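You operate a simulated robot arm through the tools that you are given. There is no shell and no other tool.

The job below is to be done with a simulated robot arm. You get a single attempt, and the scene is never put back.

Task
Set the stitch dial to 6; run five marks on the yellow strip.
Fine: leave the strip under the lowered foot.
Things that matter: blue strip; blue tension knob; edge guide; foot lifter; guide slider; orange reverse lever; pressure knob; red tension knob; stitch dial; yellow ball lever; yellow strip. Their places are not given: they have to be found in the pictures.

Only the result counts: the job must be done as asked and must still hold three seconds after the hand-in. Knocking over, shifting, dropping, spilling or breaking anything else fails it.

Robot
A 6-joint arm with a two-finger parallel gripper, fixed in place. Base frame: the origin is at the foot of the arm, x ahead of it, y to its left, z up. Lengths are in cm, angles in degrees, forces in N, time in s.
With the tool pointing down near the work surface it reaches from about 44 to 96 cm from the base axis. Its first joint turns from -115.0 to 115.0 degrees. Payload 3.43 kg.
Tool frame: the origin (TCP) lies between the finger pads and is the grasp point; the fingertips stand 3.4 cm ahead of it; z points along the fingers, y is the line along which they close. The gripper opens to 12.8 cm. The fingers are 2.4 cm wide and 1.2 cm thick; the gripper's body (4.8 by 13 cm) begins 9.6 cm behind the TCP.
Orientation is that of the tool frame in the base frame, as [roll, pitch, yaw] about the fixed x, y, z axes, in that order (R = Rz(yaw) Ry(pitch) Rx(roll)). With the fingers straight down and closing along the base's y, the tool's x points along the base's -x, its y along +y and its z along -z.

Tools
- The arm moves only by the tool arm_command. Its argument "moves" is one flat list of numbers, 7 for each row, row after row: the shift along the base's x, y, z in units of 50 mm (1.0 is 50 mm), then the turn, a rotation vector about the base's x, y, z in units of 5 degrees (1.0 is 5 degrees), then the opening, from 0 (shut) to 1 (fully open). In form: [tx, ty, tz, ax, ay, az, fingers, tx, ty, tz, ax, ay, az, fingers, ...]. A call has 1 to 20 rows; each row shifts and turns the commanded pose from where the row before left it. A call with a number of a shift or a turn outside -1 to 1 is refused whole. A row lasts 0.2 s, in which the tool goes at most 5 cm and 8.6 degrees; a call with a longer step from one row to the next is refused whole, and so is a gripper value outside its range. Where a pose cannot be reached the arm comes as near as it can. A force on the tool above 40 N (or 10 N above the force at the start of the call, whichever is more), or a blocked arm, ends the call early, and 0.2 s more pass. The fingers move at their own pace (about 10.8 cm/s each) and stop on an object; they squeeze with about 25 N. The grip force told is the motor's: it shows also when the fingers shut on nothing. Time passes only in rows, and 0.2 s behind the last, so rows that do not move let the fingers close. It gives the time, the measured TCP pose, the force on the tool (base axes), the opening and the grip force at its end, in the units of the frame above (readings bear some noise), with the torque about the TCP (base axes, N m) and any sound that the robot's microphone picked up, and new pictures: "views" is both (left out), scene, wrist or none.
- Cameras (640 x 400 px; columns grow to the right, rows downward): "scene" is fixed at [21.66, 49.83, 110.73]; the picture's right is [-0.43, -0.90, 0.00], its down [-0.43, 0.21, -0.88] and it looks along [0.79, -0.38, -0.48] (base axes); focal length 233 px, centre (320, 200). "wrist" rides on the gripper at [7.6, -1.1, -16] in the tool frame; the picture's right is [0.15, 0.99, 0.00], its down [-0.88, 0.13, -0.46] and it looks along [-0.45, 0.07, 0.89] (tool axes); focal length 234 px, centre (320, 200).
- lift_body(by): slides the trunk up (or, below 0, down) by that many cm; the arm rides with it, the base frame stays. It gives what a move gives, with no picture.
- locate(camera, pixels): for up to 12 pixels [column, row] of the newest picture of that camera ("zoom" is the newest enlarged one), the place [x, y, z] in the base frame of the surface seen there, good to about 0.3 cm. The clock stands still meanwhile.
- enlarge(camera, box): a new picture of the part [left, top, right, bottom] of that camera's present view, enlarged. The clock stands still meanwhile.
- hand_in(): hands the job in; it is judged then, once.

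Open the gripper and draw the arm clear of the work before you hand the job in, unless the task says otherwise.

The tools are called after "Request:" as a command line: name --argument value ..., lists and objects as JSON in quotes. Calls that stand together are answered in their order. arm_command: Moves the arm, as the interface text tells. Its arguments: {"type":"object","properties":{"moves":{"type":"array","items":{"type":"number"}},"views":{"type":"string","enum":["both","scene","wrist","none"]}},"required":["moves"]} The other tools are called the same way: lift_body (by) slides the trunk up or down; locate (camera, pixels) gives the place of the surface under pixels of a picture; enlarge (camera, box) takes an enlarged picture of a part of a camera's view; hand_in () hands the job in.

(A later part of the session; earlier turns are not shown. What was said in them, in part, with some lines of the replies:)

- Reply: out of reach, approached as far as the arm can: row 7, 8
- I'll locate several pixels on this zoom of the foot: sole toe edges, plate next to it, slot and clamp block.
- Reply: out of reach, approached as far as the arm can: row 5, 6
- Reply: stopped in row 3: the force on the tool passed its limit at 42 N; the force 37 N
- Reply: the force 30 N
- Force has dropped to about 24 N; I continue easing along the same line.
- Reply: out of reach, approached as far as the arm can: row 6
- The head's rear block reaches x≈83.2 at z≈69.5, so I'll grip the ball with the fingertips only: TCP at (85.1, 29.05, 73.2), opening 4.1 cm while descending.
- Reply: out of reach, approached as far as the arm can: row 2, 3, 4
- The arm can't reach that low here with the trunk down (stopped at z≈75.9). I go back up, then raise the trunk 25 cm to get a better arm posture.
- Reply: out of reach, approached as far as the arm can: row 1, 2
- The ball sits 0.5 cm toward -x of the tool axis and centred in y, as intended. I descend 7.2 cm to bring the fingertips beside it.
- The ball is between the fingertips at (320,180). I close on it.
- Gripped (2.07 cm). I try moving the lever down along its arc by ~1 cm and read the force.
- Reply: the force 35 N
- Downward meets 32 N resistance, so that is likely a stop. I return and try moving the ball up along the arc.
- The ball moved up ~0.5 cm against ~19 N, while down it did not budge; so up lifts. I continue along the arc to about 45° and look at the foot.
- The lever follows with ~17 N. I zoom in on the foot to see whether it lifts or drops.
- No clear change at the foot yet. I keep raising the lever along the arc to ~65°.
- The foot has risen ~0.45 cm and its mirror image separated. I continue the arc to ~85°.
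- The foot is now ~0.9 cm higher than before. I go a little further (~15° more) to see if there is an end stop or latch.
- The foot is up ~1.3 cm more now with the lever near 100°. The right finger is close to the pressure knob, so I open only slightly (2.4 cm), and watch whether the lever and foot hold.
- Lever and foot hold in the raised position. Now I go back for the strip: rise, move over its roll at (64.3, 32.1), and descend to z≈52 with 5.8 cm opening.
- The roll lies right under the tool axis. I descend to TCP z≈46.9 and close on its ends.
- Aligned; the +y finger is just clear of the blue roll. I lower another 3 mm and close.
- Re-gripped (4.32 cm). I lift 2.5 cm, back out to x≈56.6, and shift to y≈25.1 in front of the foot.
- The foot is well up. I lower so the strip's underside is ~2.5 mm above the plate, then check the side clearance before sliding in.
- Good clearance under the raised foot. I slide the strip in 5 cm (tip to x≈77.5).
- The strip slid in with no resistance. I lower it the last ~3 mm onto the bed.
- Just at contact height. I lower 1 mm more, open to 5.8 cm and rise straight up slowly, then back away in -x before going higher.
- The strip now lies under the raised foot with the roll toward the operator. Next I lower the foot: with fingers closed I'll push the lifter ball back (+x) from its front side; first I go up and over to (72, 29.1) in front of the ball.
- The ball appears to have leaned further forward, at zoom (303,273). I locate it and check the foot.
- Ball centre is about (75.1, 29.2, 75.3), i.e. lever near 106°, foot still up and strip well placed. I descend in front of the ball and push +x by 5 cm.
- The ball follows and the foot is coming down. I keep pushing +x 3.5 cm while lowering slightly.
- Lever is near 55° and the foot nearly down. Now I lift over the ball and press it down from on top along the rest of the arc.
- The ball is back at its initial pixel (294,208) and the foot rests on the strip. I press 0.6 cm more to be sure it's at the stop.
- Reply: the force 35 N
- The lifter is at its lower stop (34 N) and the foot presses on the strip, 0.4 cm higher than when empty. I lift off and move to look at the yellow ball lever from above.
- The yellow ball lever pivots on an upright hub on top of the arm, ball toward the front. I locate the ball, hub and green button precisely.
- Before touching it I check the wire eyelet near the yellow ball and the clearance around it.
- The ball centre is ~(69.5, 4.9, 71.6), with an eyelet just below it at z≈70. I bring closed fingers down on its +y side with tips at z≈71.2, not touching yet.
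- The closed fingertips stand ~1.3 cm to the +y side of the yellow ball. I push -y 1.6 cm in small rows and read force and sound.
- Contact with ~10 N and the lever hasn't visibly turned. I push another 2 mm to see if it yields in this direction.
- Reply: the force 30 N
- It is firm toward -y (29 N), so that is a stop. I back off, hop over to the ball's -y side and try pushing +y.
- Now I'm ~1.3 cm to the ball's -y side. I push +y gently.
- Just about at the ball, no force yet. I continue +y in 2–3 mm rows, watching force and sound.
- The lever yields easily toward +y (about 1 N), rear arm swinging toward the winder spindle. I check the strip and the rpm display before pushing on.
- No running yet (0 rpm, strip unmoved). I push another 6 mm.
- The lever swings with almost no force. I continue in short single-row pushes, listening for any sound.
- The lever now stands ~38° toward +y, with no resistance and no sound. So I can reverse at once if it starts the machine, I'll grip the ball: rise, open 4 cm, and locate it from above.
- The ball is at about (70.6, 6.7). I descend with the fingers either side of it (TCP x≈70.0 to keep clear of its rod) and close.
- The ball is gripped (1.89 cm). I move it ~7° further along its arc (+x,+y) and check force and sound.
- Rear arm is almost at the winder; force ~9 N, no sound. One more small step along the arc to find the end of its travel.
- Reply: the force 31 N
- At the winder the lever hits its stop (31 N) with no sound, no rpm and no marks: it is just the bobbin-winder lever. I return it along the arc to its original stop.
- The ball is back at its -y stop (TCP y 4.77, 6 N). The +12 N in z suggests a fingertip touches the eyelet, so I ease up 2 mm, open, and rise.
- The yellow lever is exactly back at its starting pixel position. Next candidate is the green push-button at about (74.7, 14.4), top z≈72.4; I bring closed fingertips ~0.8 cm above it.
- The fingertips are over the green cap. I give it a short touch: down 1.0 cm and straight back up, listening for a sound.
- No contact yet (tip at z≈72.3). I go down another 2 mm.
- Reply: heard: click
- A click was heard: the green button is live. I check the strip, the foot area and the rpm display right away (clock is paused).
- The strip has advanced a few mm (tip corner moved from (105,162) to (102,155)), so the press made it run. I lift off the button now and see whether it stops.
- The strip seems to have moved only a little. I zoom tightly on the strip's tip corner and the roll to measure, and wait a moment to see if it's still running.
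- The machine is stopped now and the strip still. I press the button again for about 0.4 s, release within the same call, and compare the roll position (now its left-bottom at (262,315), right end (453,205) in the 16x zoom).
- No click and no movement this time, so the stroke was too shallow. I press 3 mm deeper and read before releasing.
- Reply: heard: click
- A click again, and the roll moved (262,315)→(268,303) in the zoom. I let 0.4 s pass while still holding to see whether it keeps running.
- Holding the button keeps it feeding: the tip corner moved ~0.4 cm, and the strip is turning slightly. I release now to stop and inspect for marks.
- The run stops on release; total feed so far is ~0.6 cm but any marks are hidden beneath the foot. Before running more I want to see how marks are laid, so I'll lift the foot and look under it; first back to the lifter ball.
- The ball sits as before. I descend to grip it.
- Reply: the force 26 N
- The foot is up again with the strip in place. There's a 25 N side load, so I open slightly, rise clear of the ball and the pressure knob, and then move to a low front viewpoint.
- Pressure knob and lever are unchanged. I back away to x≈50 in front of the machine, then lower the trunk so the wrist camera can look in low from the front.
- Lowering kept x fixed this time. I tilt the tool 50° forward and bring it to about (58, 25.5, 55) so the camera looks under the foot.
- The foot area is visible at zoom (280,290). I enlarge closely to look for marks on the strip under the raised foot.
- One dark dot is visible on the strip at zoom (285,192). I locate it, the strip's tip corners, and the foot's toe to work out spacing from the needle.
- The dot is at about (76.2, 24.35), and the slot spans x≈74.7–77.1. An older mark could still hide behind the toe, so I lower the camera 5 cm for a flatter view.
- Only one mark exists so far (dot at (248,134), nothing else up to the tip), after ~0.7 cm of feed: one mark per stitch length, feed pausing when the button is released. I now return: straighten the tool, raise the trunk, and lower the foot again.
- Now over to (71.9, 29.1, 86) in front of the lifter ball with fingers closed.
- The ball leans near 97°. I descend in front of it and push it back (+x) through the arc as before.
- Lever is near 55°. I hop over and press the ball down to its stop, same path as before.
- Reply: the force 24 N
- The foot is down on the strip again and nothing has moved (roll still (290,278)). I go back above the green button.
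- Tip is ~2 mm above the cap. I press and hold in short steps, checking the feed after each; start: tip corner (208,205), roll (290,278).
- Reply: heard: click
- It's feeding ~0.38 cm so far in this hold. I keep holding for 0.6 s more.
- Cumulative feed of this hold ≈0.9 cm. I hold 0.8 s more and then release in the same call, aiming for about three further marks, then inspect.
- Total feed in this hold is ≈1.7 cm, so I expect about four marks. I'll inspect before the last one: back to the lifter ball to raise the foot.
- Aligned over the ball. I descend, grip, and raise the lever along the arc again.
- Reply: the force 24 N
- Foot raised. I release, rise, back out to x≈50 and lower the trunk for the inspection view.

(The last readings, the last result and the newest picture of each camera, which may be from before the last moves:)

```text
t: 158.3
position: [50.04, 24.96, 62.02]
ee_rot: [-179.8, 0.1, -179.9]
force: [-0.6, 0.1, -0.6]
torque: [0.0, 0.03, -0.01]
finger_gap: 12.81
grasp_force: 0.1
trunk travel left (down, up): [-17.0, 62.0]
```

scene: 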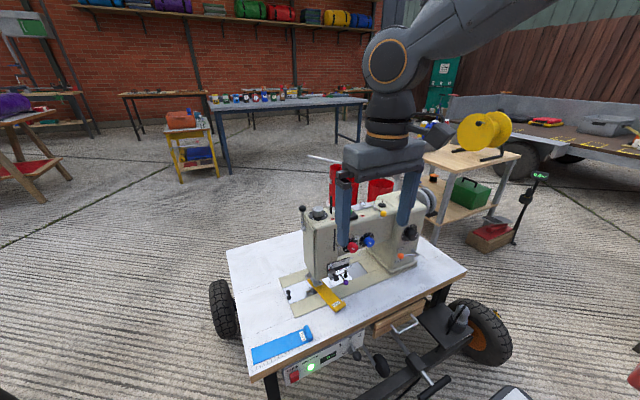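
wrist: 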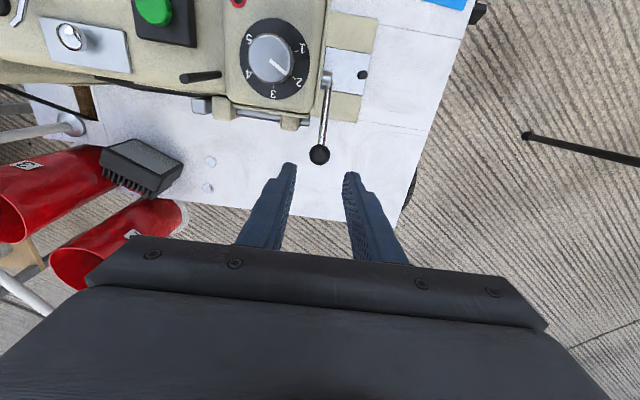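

Now tilt 50° and come in low for the same view as before.

Request:
arm_command --moves '[0.16, 0, -0.24, 0, -1, 0, 1, 0.16, 0, -0.24, 0, -1, 0, 1, 0.16, 0, -0.24, 0, -1, 0, 1, 0.16, 0, -0.24, 0, -1, 0, 1, 0.16, 0, -0.24, 0, -1, 0, 1, 0.16, 0, -0.24, 0, -1, 0, 1, 0.16, 0, -0.24, 0, -1, 0, 1, 0.16, 0, -0.24, 0, -1, 0, 1, 0.16, 0, -0.24, 0, -1, 0, 1, 0.16, 0, -0.24, 0, -1, 0, 1, 0, 0, 0, 0, 0, 0, 1]' --views "wrist"

Request:
enlarge --camera "wrist" --box '[300, 172, 332, 200]'

```text
t: 160.7
position: [58.15, 24.89, 50.0]
ee_rot: [-179.6, 50.2, -179.7]
force: [0.0, -0.3, 0.2]
torque: [0.02, -0.01, -0.01]
finger_gap: 12.8
grasp_force: 0.0
trunk travel left (down, up): [-17.0, 62.0]
```

wrist: 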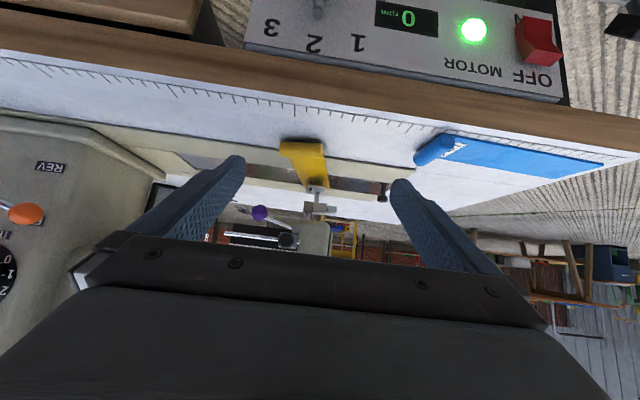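

```text
14.29 times, centred on (316, 186) of wrist
```

zoom: 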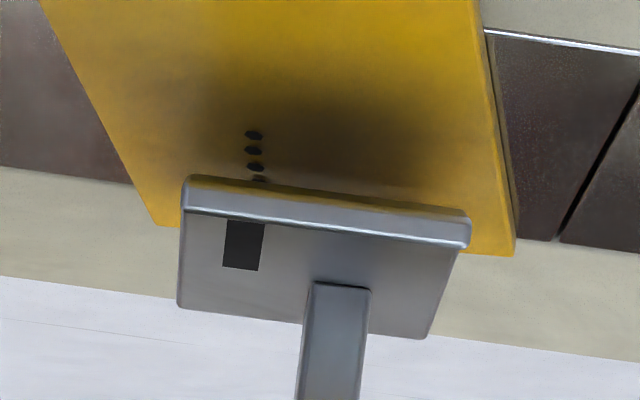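

Four marks are now visible, at rows 134, 150, 167 and 181, evenly spaced, with the newest at the same spot as the single mark before — so exactly one more stitch (0.6 cm) is needed. I go back to lower the foot: straighten, raise trunk.

Request:
arm_command --moves '[-0.16, 0, 0.24, 0, 1, 0, 1, -0.16, 0, 0.24, 0, 1, 0, 1, -0.16, 0, 0.24, 0, 1, 0, 0.6, -0.16, 0, 0.24, 0, 1, 0, 0.3, -0.16, 0, 0.24, 0, 1, 0, 0.1, -0.16, 0, 0.24, 0, 1, 0, 0, -0.16, 0, 0.24, 0, 1, 0, 0, -0.16, 0, 0.24, 0, 1, 0, 0, -0.16, 0, 0.24, 0, 1, 0, 0, -0.16, 0, 0.24, 0, 1, 0, 0, 0, 0, 0, 0, 0, 0, 0]' --views "none"

Request:
lift_body --by 25

Request:
arm_command --moves '[0.87, 0.164, -0.03, 0, 0, 0, 0, 0.87, 0.164, -0.05, 0, 0, 0, 0, 0.87, 0.164, -0.05, 0, 0, 0, 0, 0.87, 0.164, -0.05, 0, 0, 0, 0, 0.87, 0.164, -0.05, 0, 0, 0, 0, 0, 0, 0, 0, 0, 0, 0]' --views "scene"

Request:
enlarge --camera "scene" --box '[260, 165, 356, 235]'

```text
t: 163.1
position: [50.19, 24.97, 62.09]
ee_rot: [-179.8, 0.1, -179.8]
force: [-0.6, 0.5, -1.3]
torque: [0.03, -0.01, 0.04]
finger_gap: 0.02
grasp_force: 25.1
trunk travel left (down, up): [-17.0, 62.0]
```

```text
t: 165.7
position: [49.94, 25.05, 87.06]
ee_rot: [-179.8, 0.1, -180.0]
force: [0.7, 0.5, 0.2]
torque: [0.02, 0.02, -0.02]
finger_gap: 0.01
grasp_force: 24.9
trunk travel left (down, up): [-42.0, 37.0]
```

```text
t: 167.1
position: [72.05, 29.17, 85.64]
ee_rot: [-179.8, 0.1, -179.9]
force: [-0.3, 0.6, 1.1]
torque: [0.02, 0.03, -0.02]
finger_gap: 0.0
grasp_force: 25.0
trunk travel left (down, up): [-42.0, 37.0]
```

scene: 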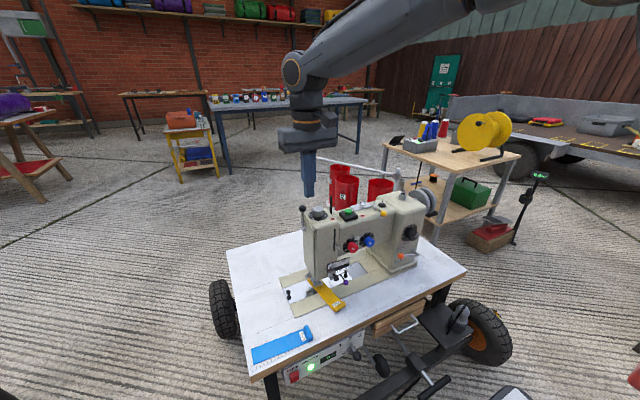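

```text
5.71 times, centred on (308, 200) of scene
```

zoom: 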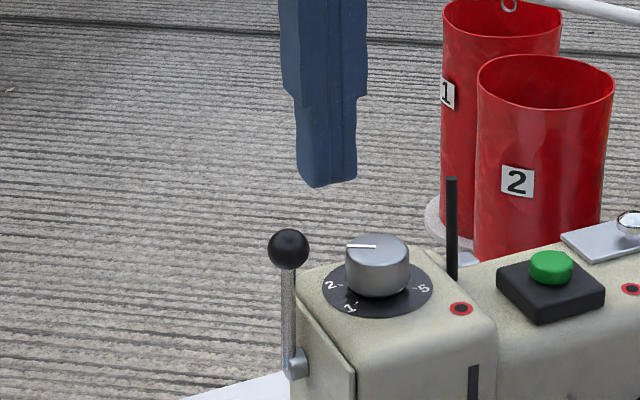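

Same lever position as last time (ball at (288,249)). I repeat the push-back and press-down path.

Request:
arm_command --moves '[0, 0, -0.76, 0, 0, 0, 0, 0, 0, -0.77, 0, 0, 0, 0, 0.2, 0, 0, 0, 0, 0, 0, 0.2, 0, 0, 0, 0, 0, 0, 0.2, 0, 0, 0, 0, 0, 0, 0.2, 0, 0, 0, 0, 0, 0, 0.2, 0, 0, 0, 0, 0, 0, 0.18, 0, 0, 0, 0, 0, 0, 0.18, 0, -0.04, 0, 0, 0, 0, 0.15, 0, -0.08, 0, 0, 0, 0, 0.15, 0, -0.08, 0, 0, 0, 0, 0, 0, 0, 0, 0, 0, 0]' --views "scene"

Request:
arm_command --moves '[-0.05, 0, 0.3, 0, 0, 0, 0, 0, 0, 0.4, 0, 0, 0, 0, 0.35, 0, 0, 0, 0, 0, 0, 0.35, 0, 0, 0, 0, 0, 0, 0, 0, -0.34, 0, 0, 0, 0, 0.05, 0, -0.14, 0, 0, 0, 0, 0.05, 0, -0.14, 0, 0, 0, 0, 0.05, 0, -0.14, 0, 0, 0, 0, 0.03, 0, -0.06, 0, 0, 0, 0, 0.02, 0, -0.06, 0, 0, 0, 0, 0.02, 0, -0.06, 0, 0, 0, 0, 0, 0, 0, 0, 0, 0, 0]' --views "scene"

Request:
enlarge --camera "scene" --box '[260, 165, 356, 235]'

Request:
enlarge --camera "scene" --box '[304, 262, 352, 322]'

```text
t: 169.7
position: [80.18, 29.12, 77.2]
ee_rot: [-179.7, 0.1, -179.9]
force: [-0.3, 0.2, 0.0]
torque: [0.0, -0.02, 0.04]
finger_gap: 0.0
grasp_force: 24.5
trunk travel left (down, up): [-42.0, 37.0]
```

scene: 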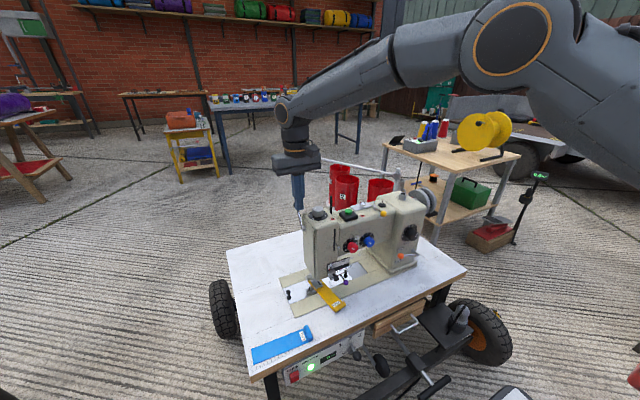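

```text
t: 172.3
position: [84.46, 29.05, 76.21]
ee_rot: [-180.0, 0.2, -179.7]
force: [-5.3, 0.5, 17.1]
torque: [0.05, 0.14, 0.09]
finger_gap: 0.0
grasp_force: 25.1
trunk travel left (down, up): [-42.0, 37.0]
```

scene: 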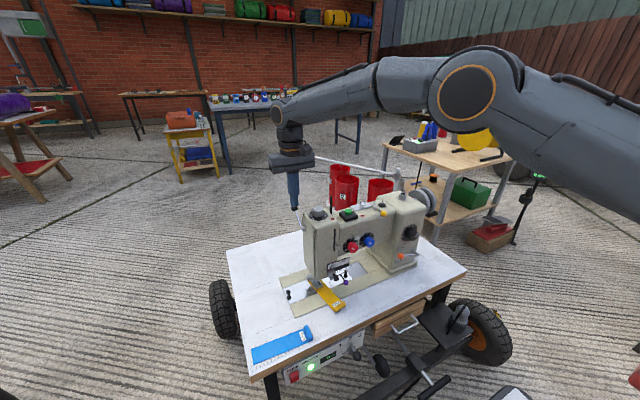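

```text
5.71 times, centred on (308, 200) of scene
```

zoom: 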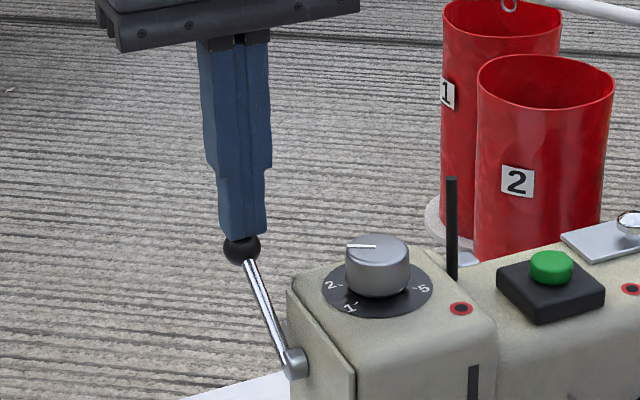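

```text
6.67 times, centred on (328, 292) of scene
```

zoom: 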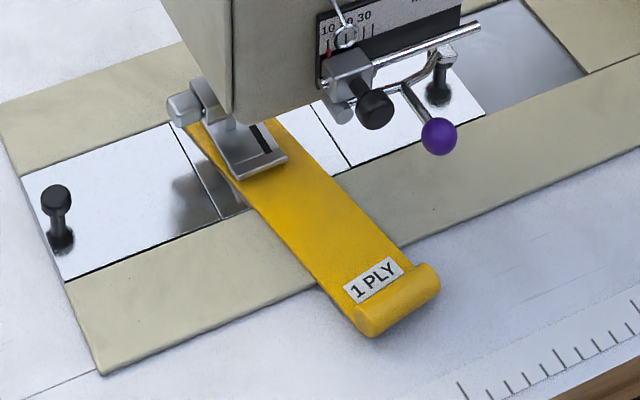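

Foot down, strip unmoved. Back over the green button.

Request:
arm_command --moves '[0, 0, 0.7, 0, 0, 0, 0, 0, 0, 0.9, 0, 0, 0, 0, -0.5, -0.75, 0, 0, 0, 0, 0, -0.5, -0.75, 0, 0, 0, 0, 0, -0.5, -0.75, 0, 0, 0, 0, 0, -0.46, -0.68, -0.3, 0, 0, 0, 0, 0, 0, -0.7, 0, 0, 0, 0, 0, 0, -0.56, 0, 0, 0, 0, 0, 0, 0, 0, 0, 0, 0]' --views "scene"

Request:
enlarge --camera "scene" --box '[325, 180, 389, 230]'

Request:
enlarge --camera "scene" --box '[324, 302, 348, 317]'

```text
t: 174.3
position: [74.78, 14.43, 76.26]
ee_rot: [-179.8, 0.1, -180.0]
force: [-0.1, -0.5, 0.6]
torque: [0.01, 0.0, 0.0]
finger_gap: 0.0
grasp_force: 25.5
trunk travel left (down, up): [-42.0, 37.0]
```

scene: 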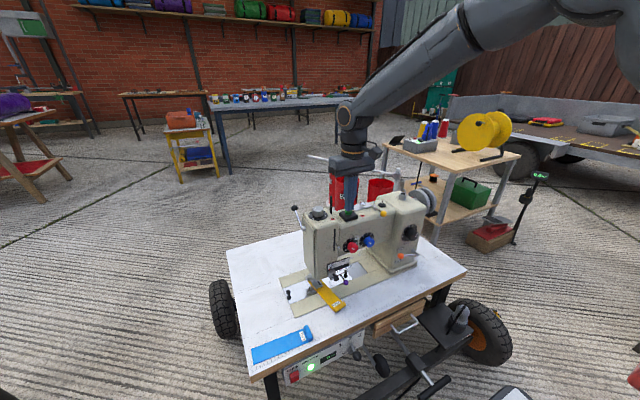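

```text
8.00 times, centred on (357, 205) of scene
```

zoom: 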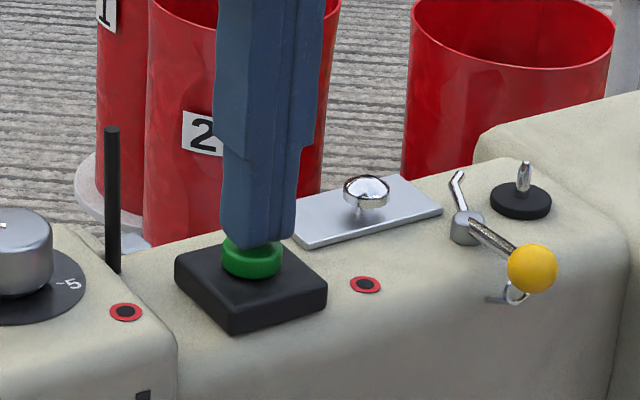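

```text
16.00 times, centred on (336, 310) of scene
```

zoom: 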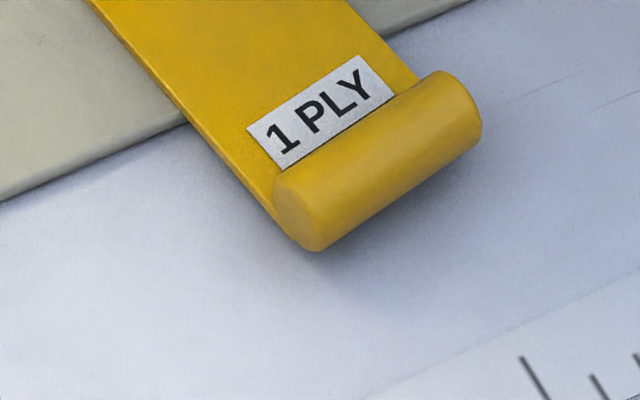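

Tip is slightly higher than before; I first drop 2.5 mm (still above the trip point), then press and hold one row, and read the feed. Target: roll from (318,250) to about (325,218).

Request:
arm_command --moves '[0, 0, -0.05, 0, 0, 0, 0, 0, 0, -0.14, 0, 0, 0, 0]' --views "scene"

Request:
enlarge --camera "scene" --box '[324, 302, 348, 317]'

```text
t: 174.9
position: [74.83, 14.47, 75.25]
ee_rot: [-179.8, 0.2, -179.9]
force: [-0.2, 0.4, 5.4]
torque: [0.04, 0.06, 0.0]
finger_gap: 0.0
grasp_force: 24.9
trunk travel left (down, up): [-42.0, 37.0]
heard: click
```

scene: 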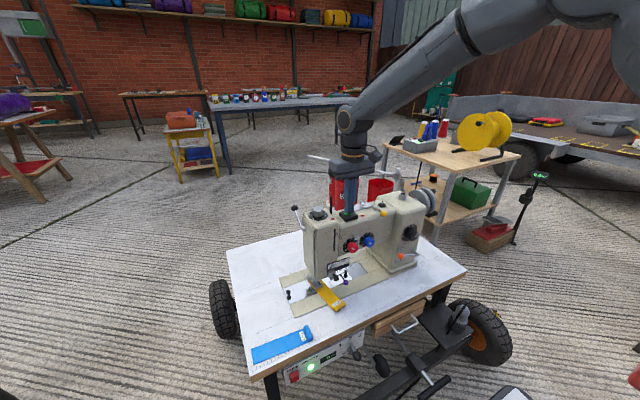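

```text
16.00 times, centred on (336, 310) of scene
```

zoom: 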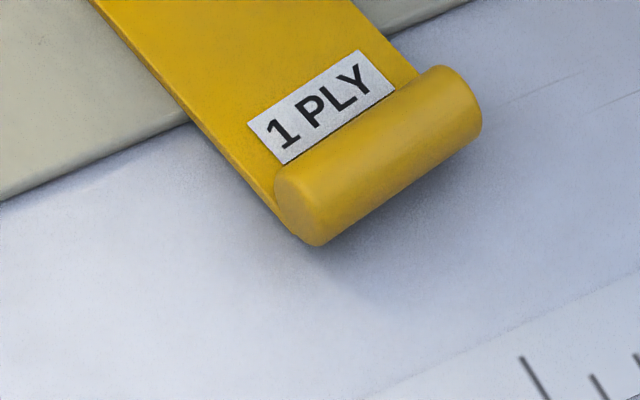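

Only ~0.1 cm fed so far. I hold two more rows and release in the same call, for about 0.6 cm total.

Request:
arm_command --moves '[0, 0, 0, 0, 0, 0, 0, 0, 0, 0, 0, 0, 0, 0, 0, 0, 0.2, 0, 0, 0, 0]' --views "scene"

Request:
enlarge --camera "scene" --box '[324, 302, 348, 317]'

Request:
enlarge --camera "scene" --box '[304, 262, 352, 322]'

```text
t: 175.7
position: [74.6, 14.45, 76.25]
ee_rot: [-179.6, 0.1, -179.9]
force: [0.1, -0.4, -0.5]
torque: [0.04, -0.04, -0.01]
finger_gap: 0.0
grasp_force: 25.0
trunk travel left (down, up): [-42.0, 37.0]
```

scene: 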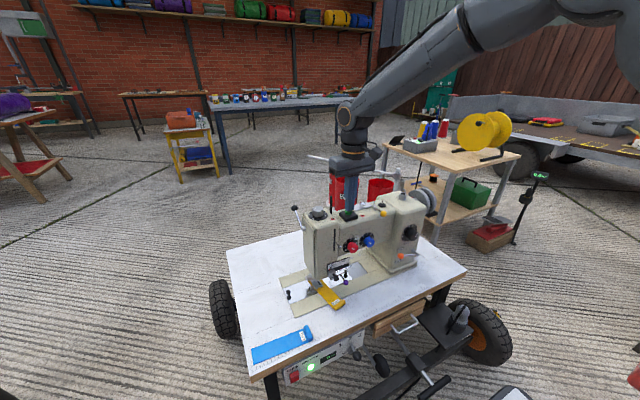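

```text
16.00 times, centred on (336, 310) of scene
```

zoom: 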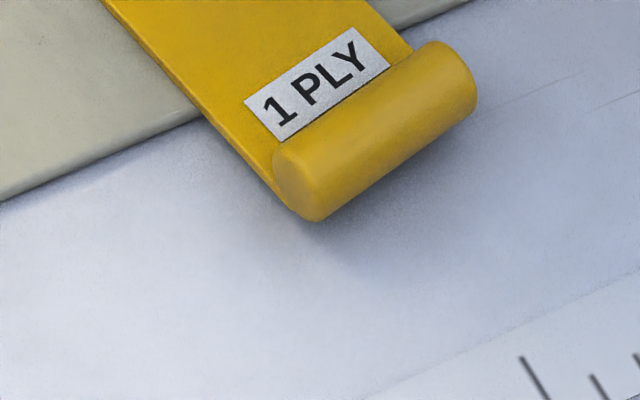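

```text
6.67 times, centred on (328, 292) of scene
```

zoom: 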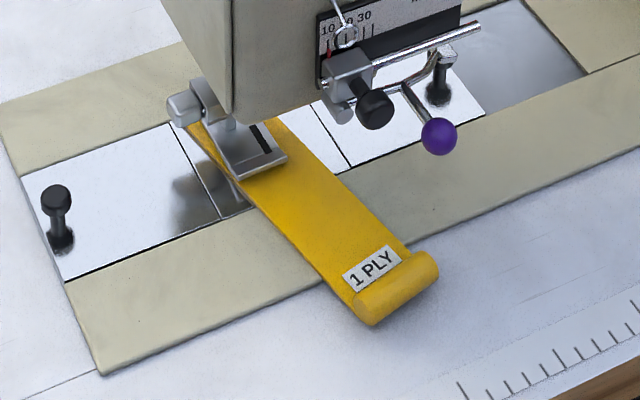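

Fed ≈0.57 cm: that should be the fifth mark. I verify by lifting the foot once more the same way.

Request:
arm_command --moves '[0, 0, 0.9, 0, 0, 0, 0, 0, 0, 0.95, 0, 0, 0, 0.2, 0.54, 0.74, 0.05, 0, 0, 0, 0.32, 0.54, 0.74, 0, 0, 0, 0, 0.32, 0.54, 0.74, 0, 0, 0, 0, 0.32, 0.5, 0.72, -0.2, 0, 0, 0, 0.32, 0, 0, -0.6, 0, 0, 0, 0.32, 0, 0, -0.5, 0, 0, 0, 0.32, 0, 0, 0, 0, 0, 0, 0.32]' --views "wrist"

Request:
enlarge --camera "wrist" --box '[240, 90, 400, 210]'

```text
t: 177.7
position: [85.25, 29.16, 79.54]
ee_rot: [-179.9, 0.1, -180.0]
force: [-0.3, 0.4, 0.3]
torque: [0.03, 0.01, -0.03]
finger_gap: 4.12
grasp_force: 0.0
trunk travel left (down, up): [-42.0, 37.0]
```

wrist: 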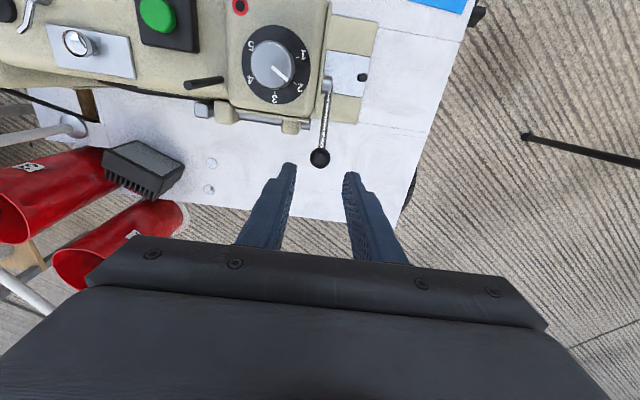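

```text
3.33 times, centred on (320, 150) of wrist
```

zoom: 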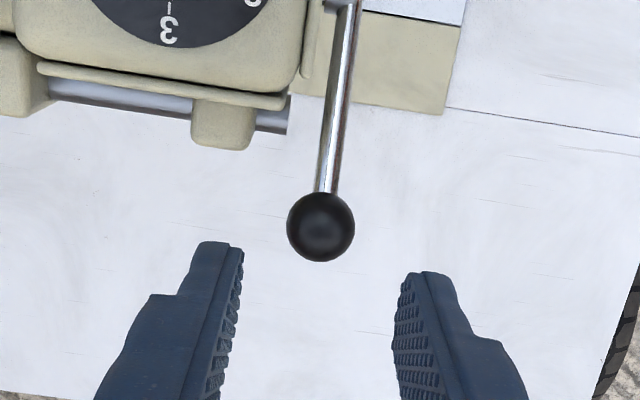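

Aligned. Descend, grip and raise the lever.

Request:
arm_command --moves '[0.01, 0, -0.5, 0, 0, 0, 0.32, 0, 0, -0.5, 0, 0, 0, 0.32, 0, 0, -0.24, 0, 0, 0, 0.32, 0, 0, 0, 0, 0, 0, 0.22, 0, 0, 0, 0, 0, 0, 0.15, 0, 0, 0, 0, 0, 0, 0.08]' --views "none"

Request:
arm_command --moves '[-0.05, 0, 0.09, 0, 0, 0, 0.08, -0.05, 0, 0.09, 0, 0, 0, 0.08, -0.06, 0, 0.1, 0, 0, 0, 0.08, -0.08, 0, 0.1, 0, 0, 0, 0.08, -0.1, 0, 0.1, 0, 0, 0, 0.08, -0.11, -0.01, 0.1, 0, 0, 0, 0.08, -0.12, 0, 0.09, 0, 0, 0, 0.08, -0.12, 0, 0.08, 0, 0, 0, 0.08, -0.13, 0, 0.07, 0, 0, 0, 0.08, -0.14, 0, 0.05, 0, 0, 0, 0.08, -0.14, 0, 0.04, 0, 0, 0, 0.08, -0.15, 0, 0.03, 0, 0, 0, 0.08, -0.15, 0, 0.02, 0, 0, 0, 0.08, -0.15, 0, 0, 0, 0, 0, 0.08, -0.15, 0, 0, 0, 0, 0, 0.08, -0.15, 0, -0.02, 0, 0, 0, 0.08, 0, 0, 0, 0, 0, 0, 0.08]' --views "scene"

Request:
enlarge --camera "scene" --box '[260, 175, 340, 235]'

Request:
enlarge --camera "scene" --box '[300, 262, 356, 300]'

```text
t: 179.1
position: [85.33, 29.04, 73.11]
ee_rot: [-179.7, 0.1, -179.9]
force: [-2.2, -11.0, -0.9]
torque: [-0.14, -0.09, 0.01]
finger_gap: 2.08
grasp_force: 45.1
trunk travel left (down, up): [-42.0, 37.0]
```

```text
t: 182.7
position: [76.03, 29.02, 77.78]
ee_rot: [-179.7, 0.2, -179.7]
force: [12.0, -5.4, 8.7]
torque: [-0.12, -1.42, -0.01]
finger_gap: 2.09
grasp_force: 44.8
trunk travel left (down, up): [-42.0, 37.0]
```

scene: 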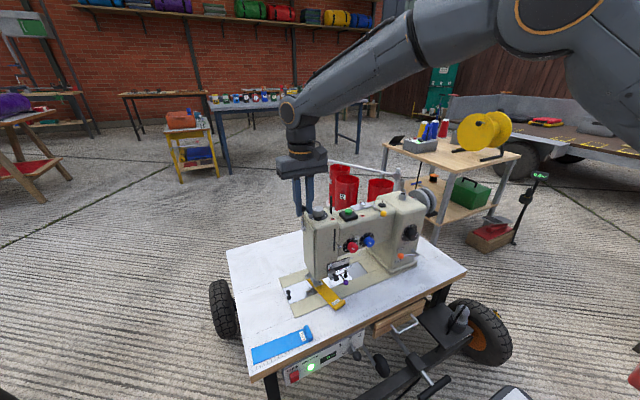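

```text
6.67 times, centred on (300, 205) of scene
```

zoom: 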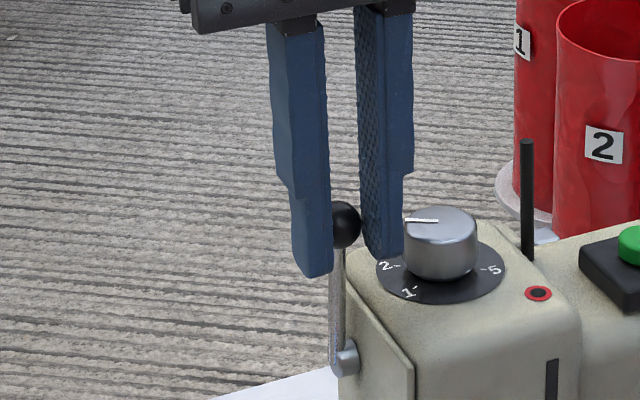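

```text
10.53 times, centred on (328, 281) of scene
```

zoom: 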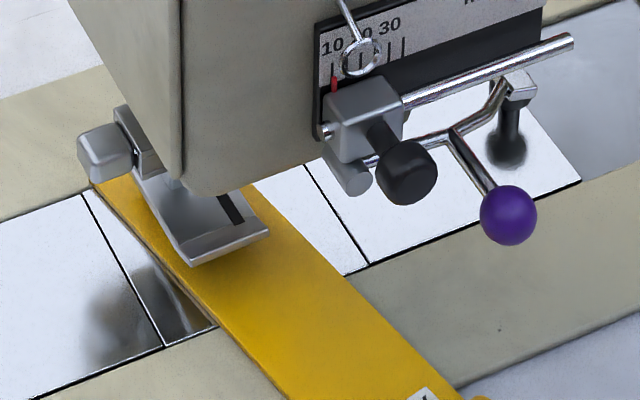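

The foot is up. Release, retreat, lower the trunk and go to the inspection pose.

Request:
arm_command --moves '[0, 0, 0.02, 0, 0, 0, 0.2, 0, 0, 0.1, 0, 0, 0, 0.2, 0, 0, 0.2, 0, 0, 0, 0.2, 0, 0, 0.7, 0, 0, 0, 0.2, 0, 0, 0.82, 0, 0, 0, 0.2, -0.87, -0.1, 0, 0, 0, 0, 0.3, -0.87, -0.14, 0, 0, 0, 0, 0.6, -0.87, -0.14, 0, 0, 0, 0, 1, -0.87, -0.14, 0, 0, 0, 0, 1, -0.87, -0.14, 0, 0, 0, 0, 1, -0.83, -0.14, 0, 0, 0, 0, 1, 0, 0, 0, 0, 0, 0, 1]' --views "none"

Request:
lift_body --by -25

Request:
arm_command --moves '[0.16, 0, -0.24, 0, -1, 0, 1, 0.16, 0, -0.24, 0, -1, 0, 1, 0.16, 0, -0.24, 0, -1, 0, 1, 0.16, 0, -0.24, 0, -1, 0, 1, 0.16, 0, -0.24, 0, -1, 0, 1, 0.16, 0, -0.24, 0, -1, 0, 1, 0.16, 0, -0.24, 0, -1, 0, 1, 0.16, 0, -0.24, 0, -1, 0, 1, 0.16, 0, -0.24, 0, -1, 0, 1, 0.16, 0, -0.24, 0, -1, 0, 1, 0, 0, 0, 0, 0, 0, 1]' --views "wrist"

Request:
enlarge --camera "wrist" --box '[300, 172, 332, 200]'

```text
t: 185.3
position: [50.19, 25.05, 87.05]
ee_rot: [-179.9, 0.2, -179.9]
force: [0.1, -0.2, -1.0]
torque: [-0.01, -0.01, 0.02]
finger_gap: 12.8
grasp_force: 0.0
trunk travel left (down, up): [-42.0, 37.0]
```

```text
t: 187.9
position: [50.15, 25.08, 62.02]
ee_rot: [-179.9, 0.1, 180.0]
force: [0.2, -0.2, 0.2]
torque: [-0.01, 0.02, -0.03]
finger_gap: 12.81
grasp_force: 0.0
trunk travel left (down, up): [-17.0, 62.0]
```

```text
t: 190.3
position: [58.14, 25.11, 50.06]
ee_rot: [-179.7, 50.3, -179.8]
force: [0.5, -0.8, -0.4]
torque: [0.04, -0.04, -0.01]
finger_gap: 12.79
grasp_force: 0.0
trunk travel left (down, up): [-17.0, 62.0]
```

wrist: 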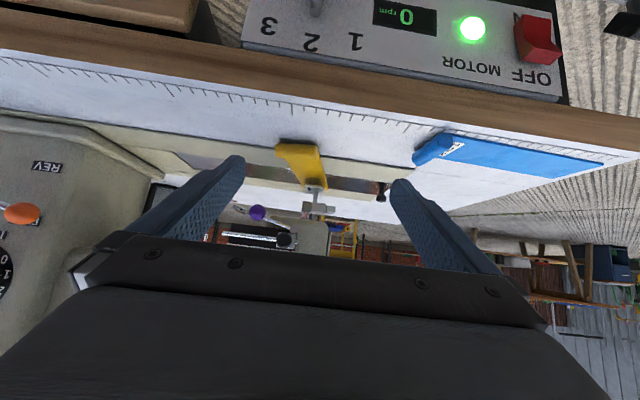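

```text
14.29 times, centred on (316, 186) of wrist
```

zoom: 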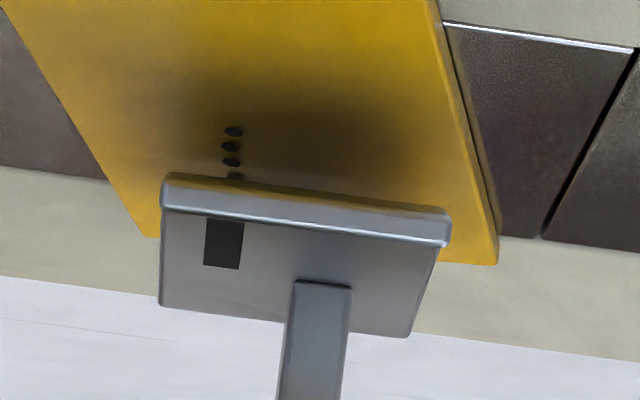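

Marks now at rows 131, 146, 162, 176, with a fifth (the first one made) hidden just behind the toe edge. I lower the camera ~2.8 cm to see it directly.

Request:
arm_command --moves '[-0.1, 0, -0.28, 0, 0, 0, 1, 0, 0, -0.26, 0, 0, 0, 1, 0, 0, 0, 0, 0, 0, 1]' --views "wrist"

Request:
enlarge --camera "wrist" --box '[296, 186, 332, 216]'

```text
t: 191.1
position: [57.67, 25.08, 47.33]
ee_rot: [-179.6, 50.2, -179.8]
force: [-0.3, 0.5, 0.2]
torque: [-0.02, -0.02, 0.0]
finger_gap: 12.79
grasp_force: 0.1
trunk travel left (down, up): [-17.0, 62.0]
```

wrist: 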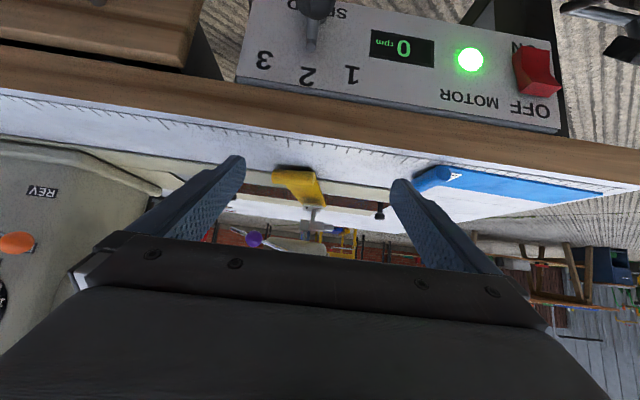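

```text
13.33 times, centred on (314, 201) of wrist
```

zoom: 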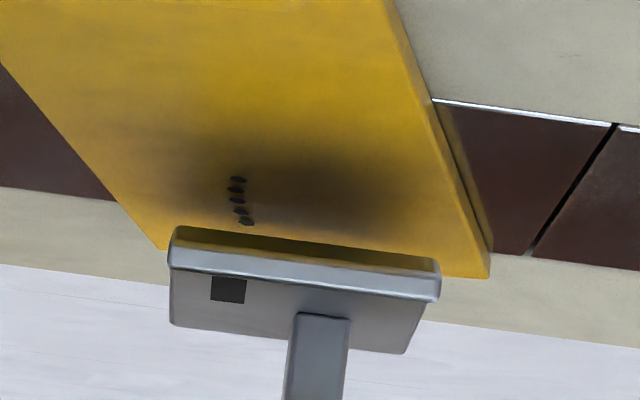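

Now all marks are visible; I zoom further to count them.

Request:
enlarge --camera "wrist" --box '[302, 196, 318, 206]'

```text
16.00 times, centred on (310, 201) of wrist
```

zoom: 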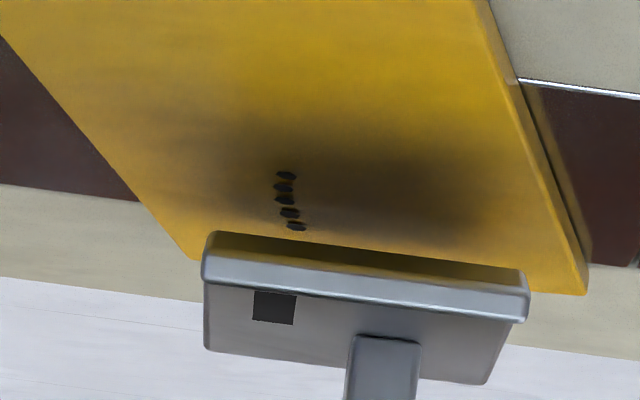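

Exactly five marks on the strip (rows 176–226). Now I restore the foot to its lowered state: straighten the tool, raise the trunk, and go to the lifter ball.

Request:
arm_command --moves '[-0.06, 0, 0.3, 0, 1, 0, 1, -0.16, 0, 0.3, 0, 1, 0, 1, -0.16, 0, 0.3, 0, 1, 0, 0.6, -0.16, 0, 0.3, 0, 1, 0, 0.3, -0.16, 0, 0.3, 0, 1, 0, 0.1, -0.16, 0, 0.3, 0, 1, 0, 0, -0.16, 0, 0.3, 0, 1, 0, 0, -0.16, 0, 0.3, 0, 1, 0, 0, -0.16, 0, 0.3, 0, 1, 0, 0, -0.16, 0, 0.24, 0, 1, 0, 0, 0, 0, 0, 0, 0, 0, 0]' --views "none"

Request:
lift_body --by 25

Request:
arm_command --moves '[0.87, 0.164, -0.03, 0, 0, 0, 0, 0.87, 0.164, -0.05, 0, 0, 0, 0, 0.87, 0.164, -0.05, 0, 0, 0, 0, 0.87, 0.164, -0.05, 0, 0, 0, 0, 0.87, 0.164, -0.05, 0, 0, 0, 0, 0, 0, 0, 0, 0, 0, 0]' --views "scene"

Request:
enlarge --camera "scene" --box '[260, 165, 356, 235]'

```text
t: 193.5
position: [50.0, 25.1, 61.96]
ee_rot: [-179.8, 0.0, -179.9]
force: [-0.1, 0.2, -0.1]
torque: [0.02, -0.03, 0.0]
finger_gap: 0.0
grasp_force: 24.8
trunk travel left (down, up): [-17.0, 62.0]
```

```text
t: 196.0
position: [50.09, 25.15, 86.96]
ee_rot: [-179.8, 0.2, -180.0]
force: [0.0, 0.0, -0.9]
torque: [-0.02, -0.01, 0.0]
finger_gap: 0.01
grasp_force: 25.2
trunk travel left (down, up): [-42.0, 37.0]
```

```text
t: 197.4
position: [72.06, 29.24, 86.02]
ee_rot: [-179.7, 0.0, -179.8]
force: [-0.5, -0.4, -0.8]
torque: [-0.03, 0.0, 0.01]
finger_gap: 0.01
grasp_force: 24.9
trunk travel left (down, up): [-42.0, 37.0]
```

scene: 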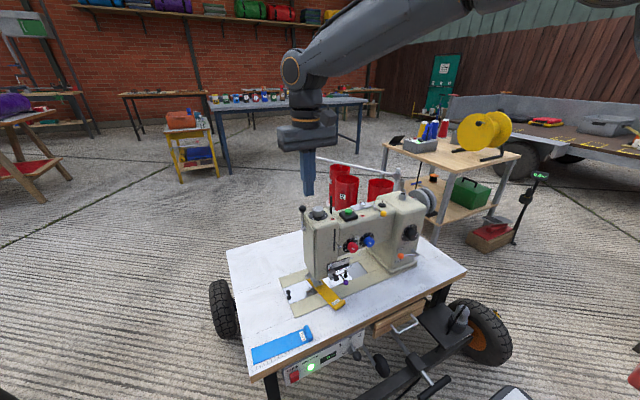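

```text
5.71 times, centred on (308, 200) of scene
```

zoom: 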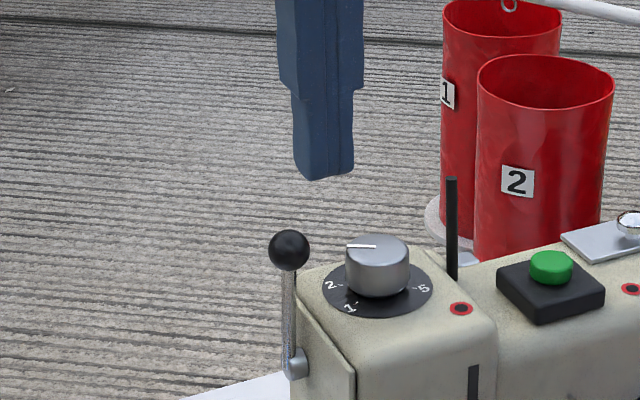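

The lever is at the same place as in the previous rounds. I repeat the proven push-back and press-down path.

Request:
arm_command --moves '[0, -0.01, -0.8, 0, 0, 0, 0, 0, 0, -0.8, 0, 0, 0, 0, 0.2, 0, 0, 0, 0, 0, 0, 0.2, 0, 0, 0, 0, 0, 0, 0.2, 0, 0, 0, 0, 0, 0, 0.2, 0, 0, 0, 0, 0, 0, 0.2, 0, 0, 0, 0, 0, 0, 0.18, 0, 0, 0, 0, 0, 0, 0.18, 0, -0.04, 0, 0, 0, 0, 0.15, 0, -0.08, 0, 0, 0, 0, 0.15, 0, -0.08, 0, 0, 0, 0, 0, 0, 0, 0, 0, 0, 0]' --views "none"

Request:
arm_command --moves '[-0.05, 0, 0.3, 0, 0, 0, 0, 0, 0, 0.4, 0, 0, 0, 0, 0.35, 0, 0, 0, 0, 0, 0, 0.35, 0, 0, 0, 0, 0, 0, 0, 0, -0.34, 0, 0, 0, 0, 0.05, 0, -0.14, 0, 0, 0, 0, 0.05, 0, -0.14, 0, 0, 0, 0, 0.05, 0, -0.14, 0, 0, 0, 0, 0.03, 0, -0.06, 0, 0, 0, 0, 0.02, 0, -0.06, 0, 0, 0, 0, 0.02, 0, -0.06, 0, 0, 0, 0, 0, 0, 0, 0, 0, 0, 0]' --views "scene"

Request:
enlarge --camera "scene" --box '[260, 165, 356, 235]'

Request:
enlarge --camera "scene" --box '[304, 262, 352, 322]'

```text
t: 200.0
position: [80.15, 29.28, 76.94]
ee_rot: [-179.8, 0.1, -179.8]
force: [0.1, 0.4, -1.0]
torque: [-0.01, 0.03, 0.02]
finger_gap: 0.01
grasp_force: 24.9
trunk travel left (down, up): [-42.0, 37.0]
```

```text
t: 202.8
position: [84.71, 29.35, 76.25]
ee_rot: [-179.8, 0.6, -179.9]
force: [-3.9, -2.3, 15.7]
torque: [-0.12, 0.1, -0.02]
finger_gap: 0.0
grasp_force: 25.0
trunk travel left (down, up): [-42.0, 37.0]
stopped in row 12: the force on the tool passed its limit at 41 N (the readings are from after the stop); the commanded pose is now the measured one
```

scene: 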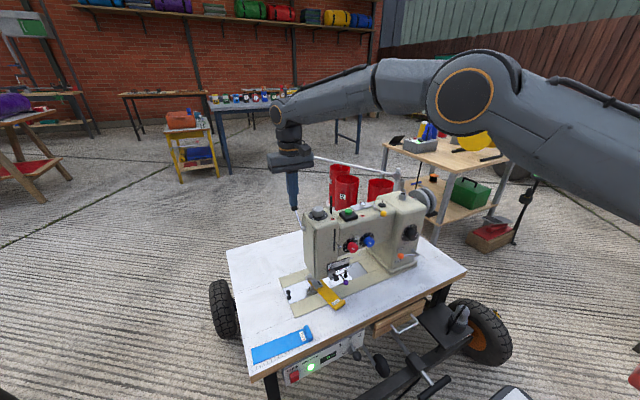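

```text
5.71 times, centred on (308, 200) of scene
```

zoom: 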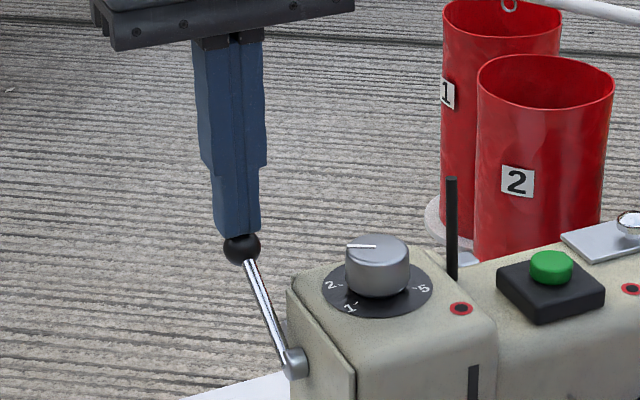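

```text
6.67 times, centred on (328, 292) of scene
```

zoom: 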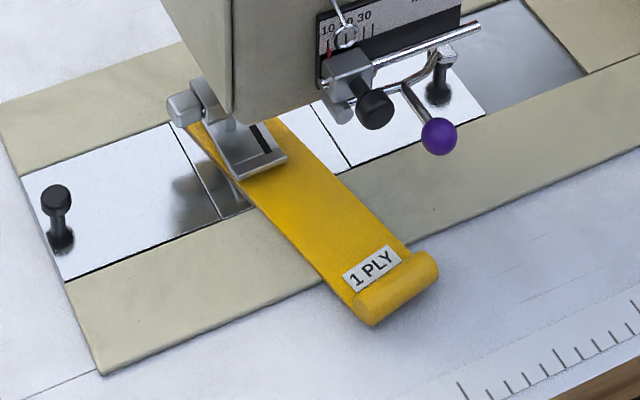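

Lever at its stop, foot on the strip. I rise and withdraw the arm to in front of the machine with the gripper open, then check every control.

Request:
arm_command --moves '[0, 0, 0.5, 0, 0, 0, 0, 0, 0, 0.9, 0, 0, 0, 0, 0, 0, 0.8, 0, 0, 0, 0, -0.87, -0.3, 0.05, 0, 0, 0, 0.3, -0.87, -0.4, 0.05, 0, 0, 0, 0.6, -0.87, -0.4, 0, 0, 0, 0, 1, -0.87, -0.4, 0, 0, 0, 0, 1, -0.87, -0.4, 0, 0, 0, 0, 1, -0.87, -0.4, 0, 0, 0, 0, 1, -0.87, -0.4, 0, 0, 0, 0, 1, 0, 0, 0, 0, 0, 0, 1]' --views "both"

Request:
enlarge --camera "wrist" --box '[100, 60, 420, 260]'

Request:
enlarge --camera "scene" --box '[270, 180, 470, 305]'

```text
t: 205.2
position: [54.08, 15.86, 87.26]
ee_rot: [-179.9, 0.3, -179.9]
force: [-0.5, -0.8, -0.4]
torque: [0.02, 0.0, 0.0]
finger_gap: 12.8
grasp_force: 0.1
trunk travel left (down, up): [-42.0, 37.0]
```

scene: 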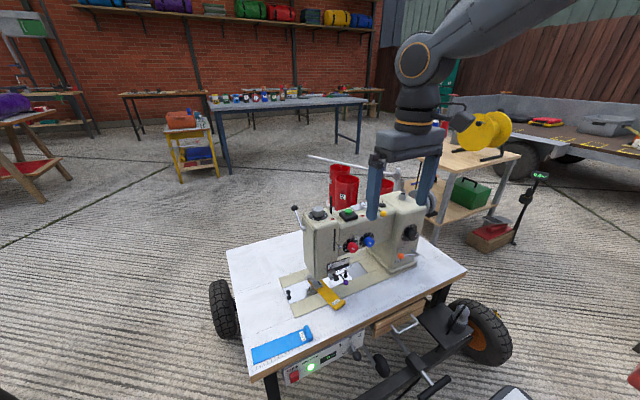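
wrist: 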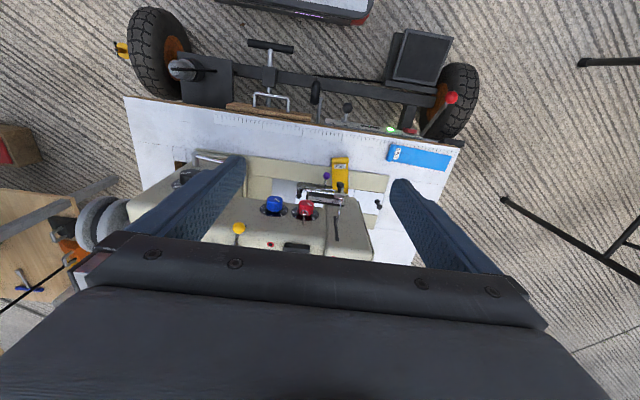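

```text
2.00 times, centred on (260, 160) of wrist
```

zoom: 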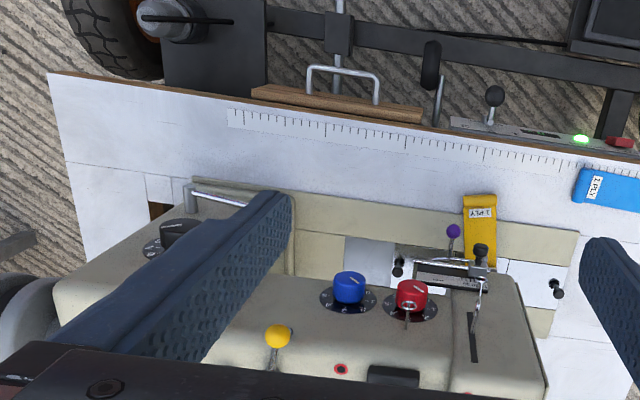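

```text
3.20 times, centred on (370, 242) of scene
```

zoom: 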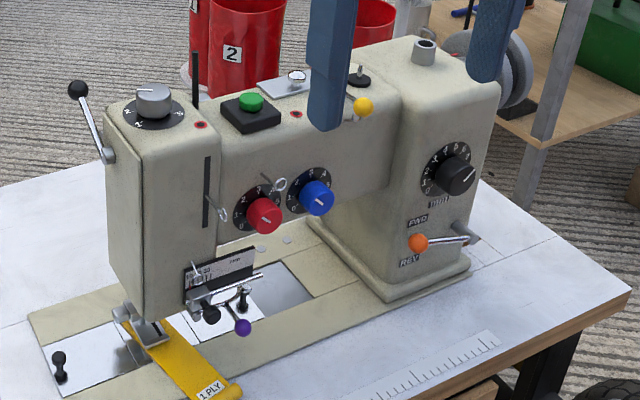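

Everything looks in place. I take close-ups of the stitch dial, the tension/pressure knobs, the yellow lever and the orange lever to confirm.

Request:
enlarge --camera "scene" --box '[380, 210, 440, 248]'

Request:
enlarge --camera "scene" --box '[280, 190, 408, 270]'

Request:
enlarge --camera "scene" --box '[376, 235, 440, 275]'

Request:
enlarge --camera "scene" --box '[300, 262, 364, 302]'

```text
10.53 times, centred on (410, 229) of scene
```

zoom: 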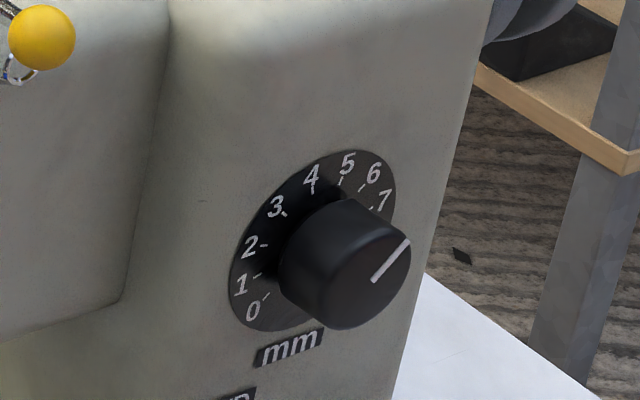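

```text
5.00 times, centred on (344, 230) of scene
```

zoom: 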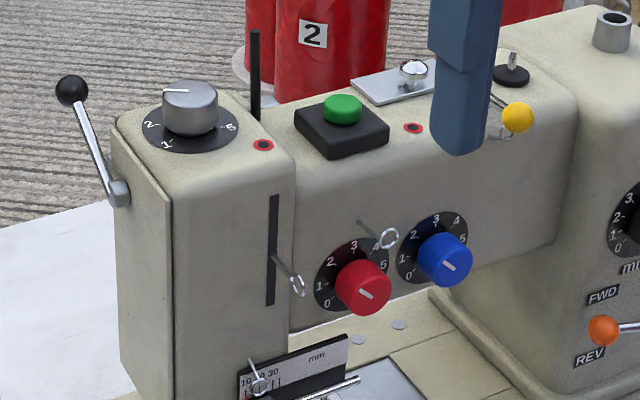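

```text
10.00 times, centred on (408, 255) of scene
```

zoom: 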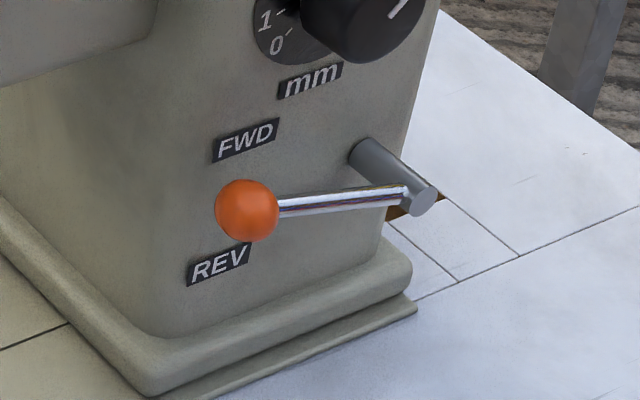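

```text
10.00 times, centred on (332, 282) of scene
```

zoom: 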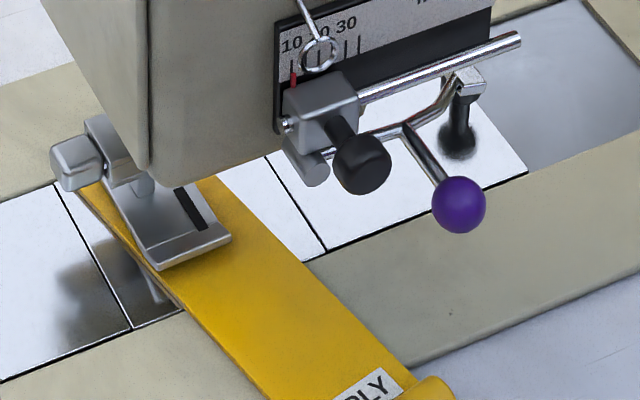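

All controls match their starting positions, the dial reads 6, and the strip with five marks lies under the lowered foot. I draw the arm fully clear with the gripper open before handing in.

Request:
arm_command --moves '[-0.4, 0.3, 0.6, 0, 0, 0, 1, -0.4, 0.4, 0.6, 0, 0, 0, 1, -0.4, 0.5, 0.6, 0, 0, 0, 1, -0.3, 0.5, 0.6, 0, 0, 0, 1, 0, 0, 0, 0, 0, 0, 1, 0, 0, 0, 0, 0, 0, 1]' --views "scene"

Request:
enlarge --camera "scene" --box '[240, 180, 480, 380]'

```text
t: 206.6
position: [46.76, 24.2, 99.63]
ee_rot: [-179.8, 0.4, -179.9]
force: [-0.4, 0.1, -0.2]
torque: [-0.01, 0.0, 0.03]
finger_gap: 12.79
grasp_force: 0.0
trunk travel left (down, up): [-42.0, 37.0]
```

scene: 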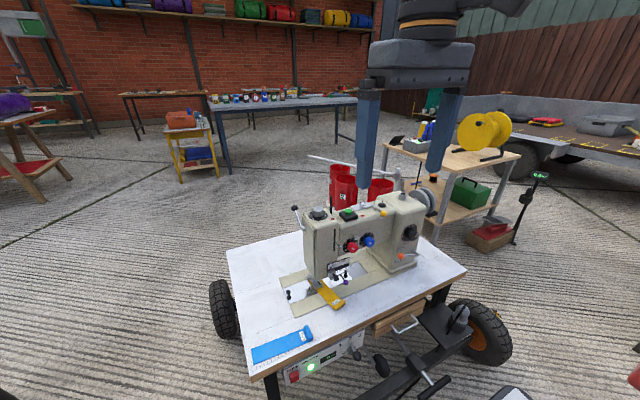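

```text
2.00 times, centred on (360, 280) of scene
```

zoom: 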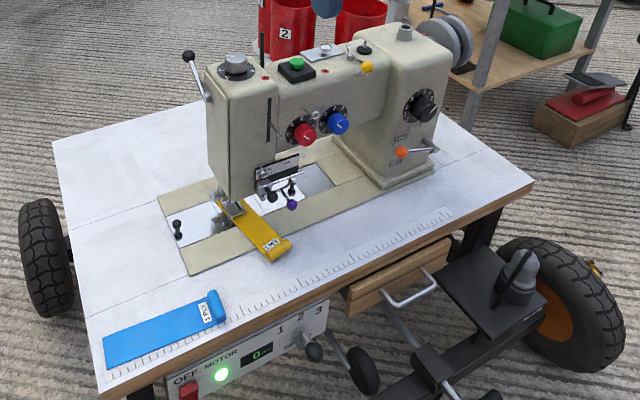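

The arm is clear, the machine is idle (0 rpm), the blue strip is untouched, the yellow strip lies under the lowered foot with five marks, and the dial is on 6. I hand the job in.

Request:
hand_in

```text
The job is handed in.
```

I set the stitch dial to 6, ran exactly five marks on the yellow strip, and handed the job in. I don't have the judge's result.

- **Dial:** it started at 4 and now reads 6. A head-on view confirmed the pointer on the 6 tick, and it was not touched after that.
- **Marks:** I counted five by lifting the foot and looking underneath. They are evenly spaced. I lowered the foot again afterwards, so the strip is now under the lowered foot.
- **Strip angle:** the strip turned slightly as it fed, so it sits at an angle under the foot. All five marks are well inside its edges.
- **How it runs:** the green button on top of the arm runs the machine while it is held. It is not on your list of things that matter.
- **Yellow ball lever:** I swung it to its far stop to see what it did, and nothing ran. I put it back at its original stop, matching its starting position in the pictures.
- **Everything else:** in final close-ups the tension knobs, pressure knob, orange reverse lever, edge guide and guide slider matched their starting positions. The blue strip was not touched. The gripper is open and the arm is clear.
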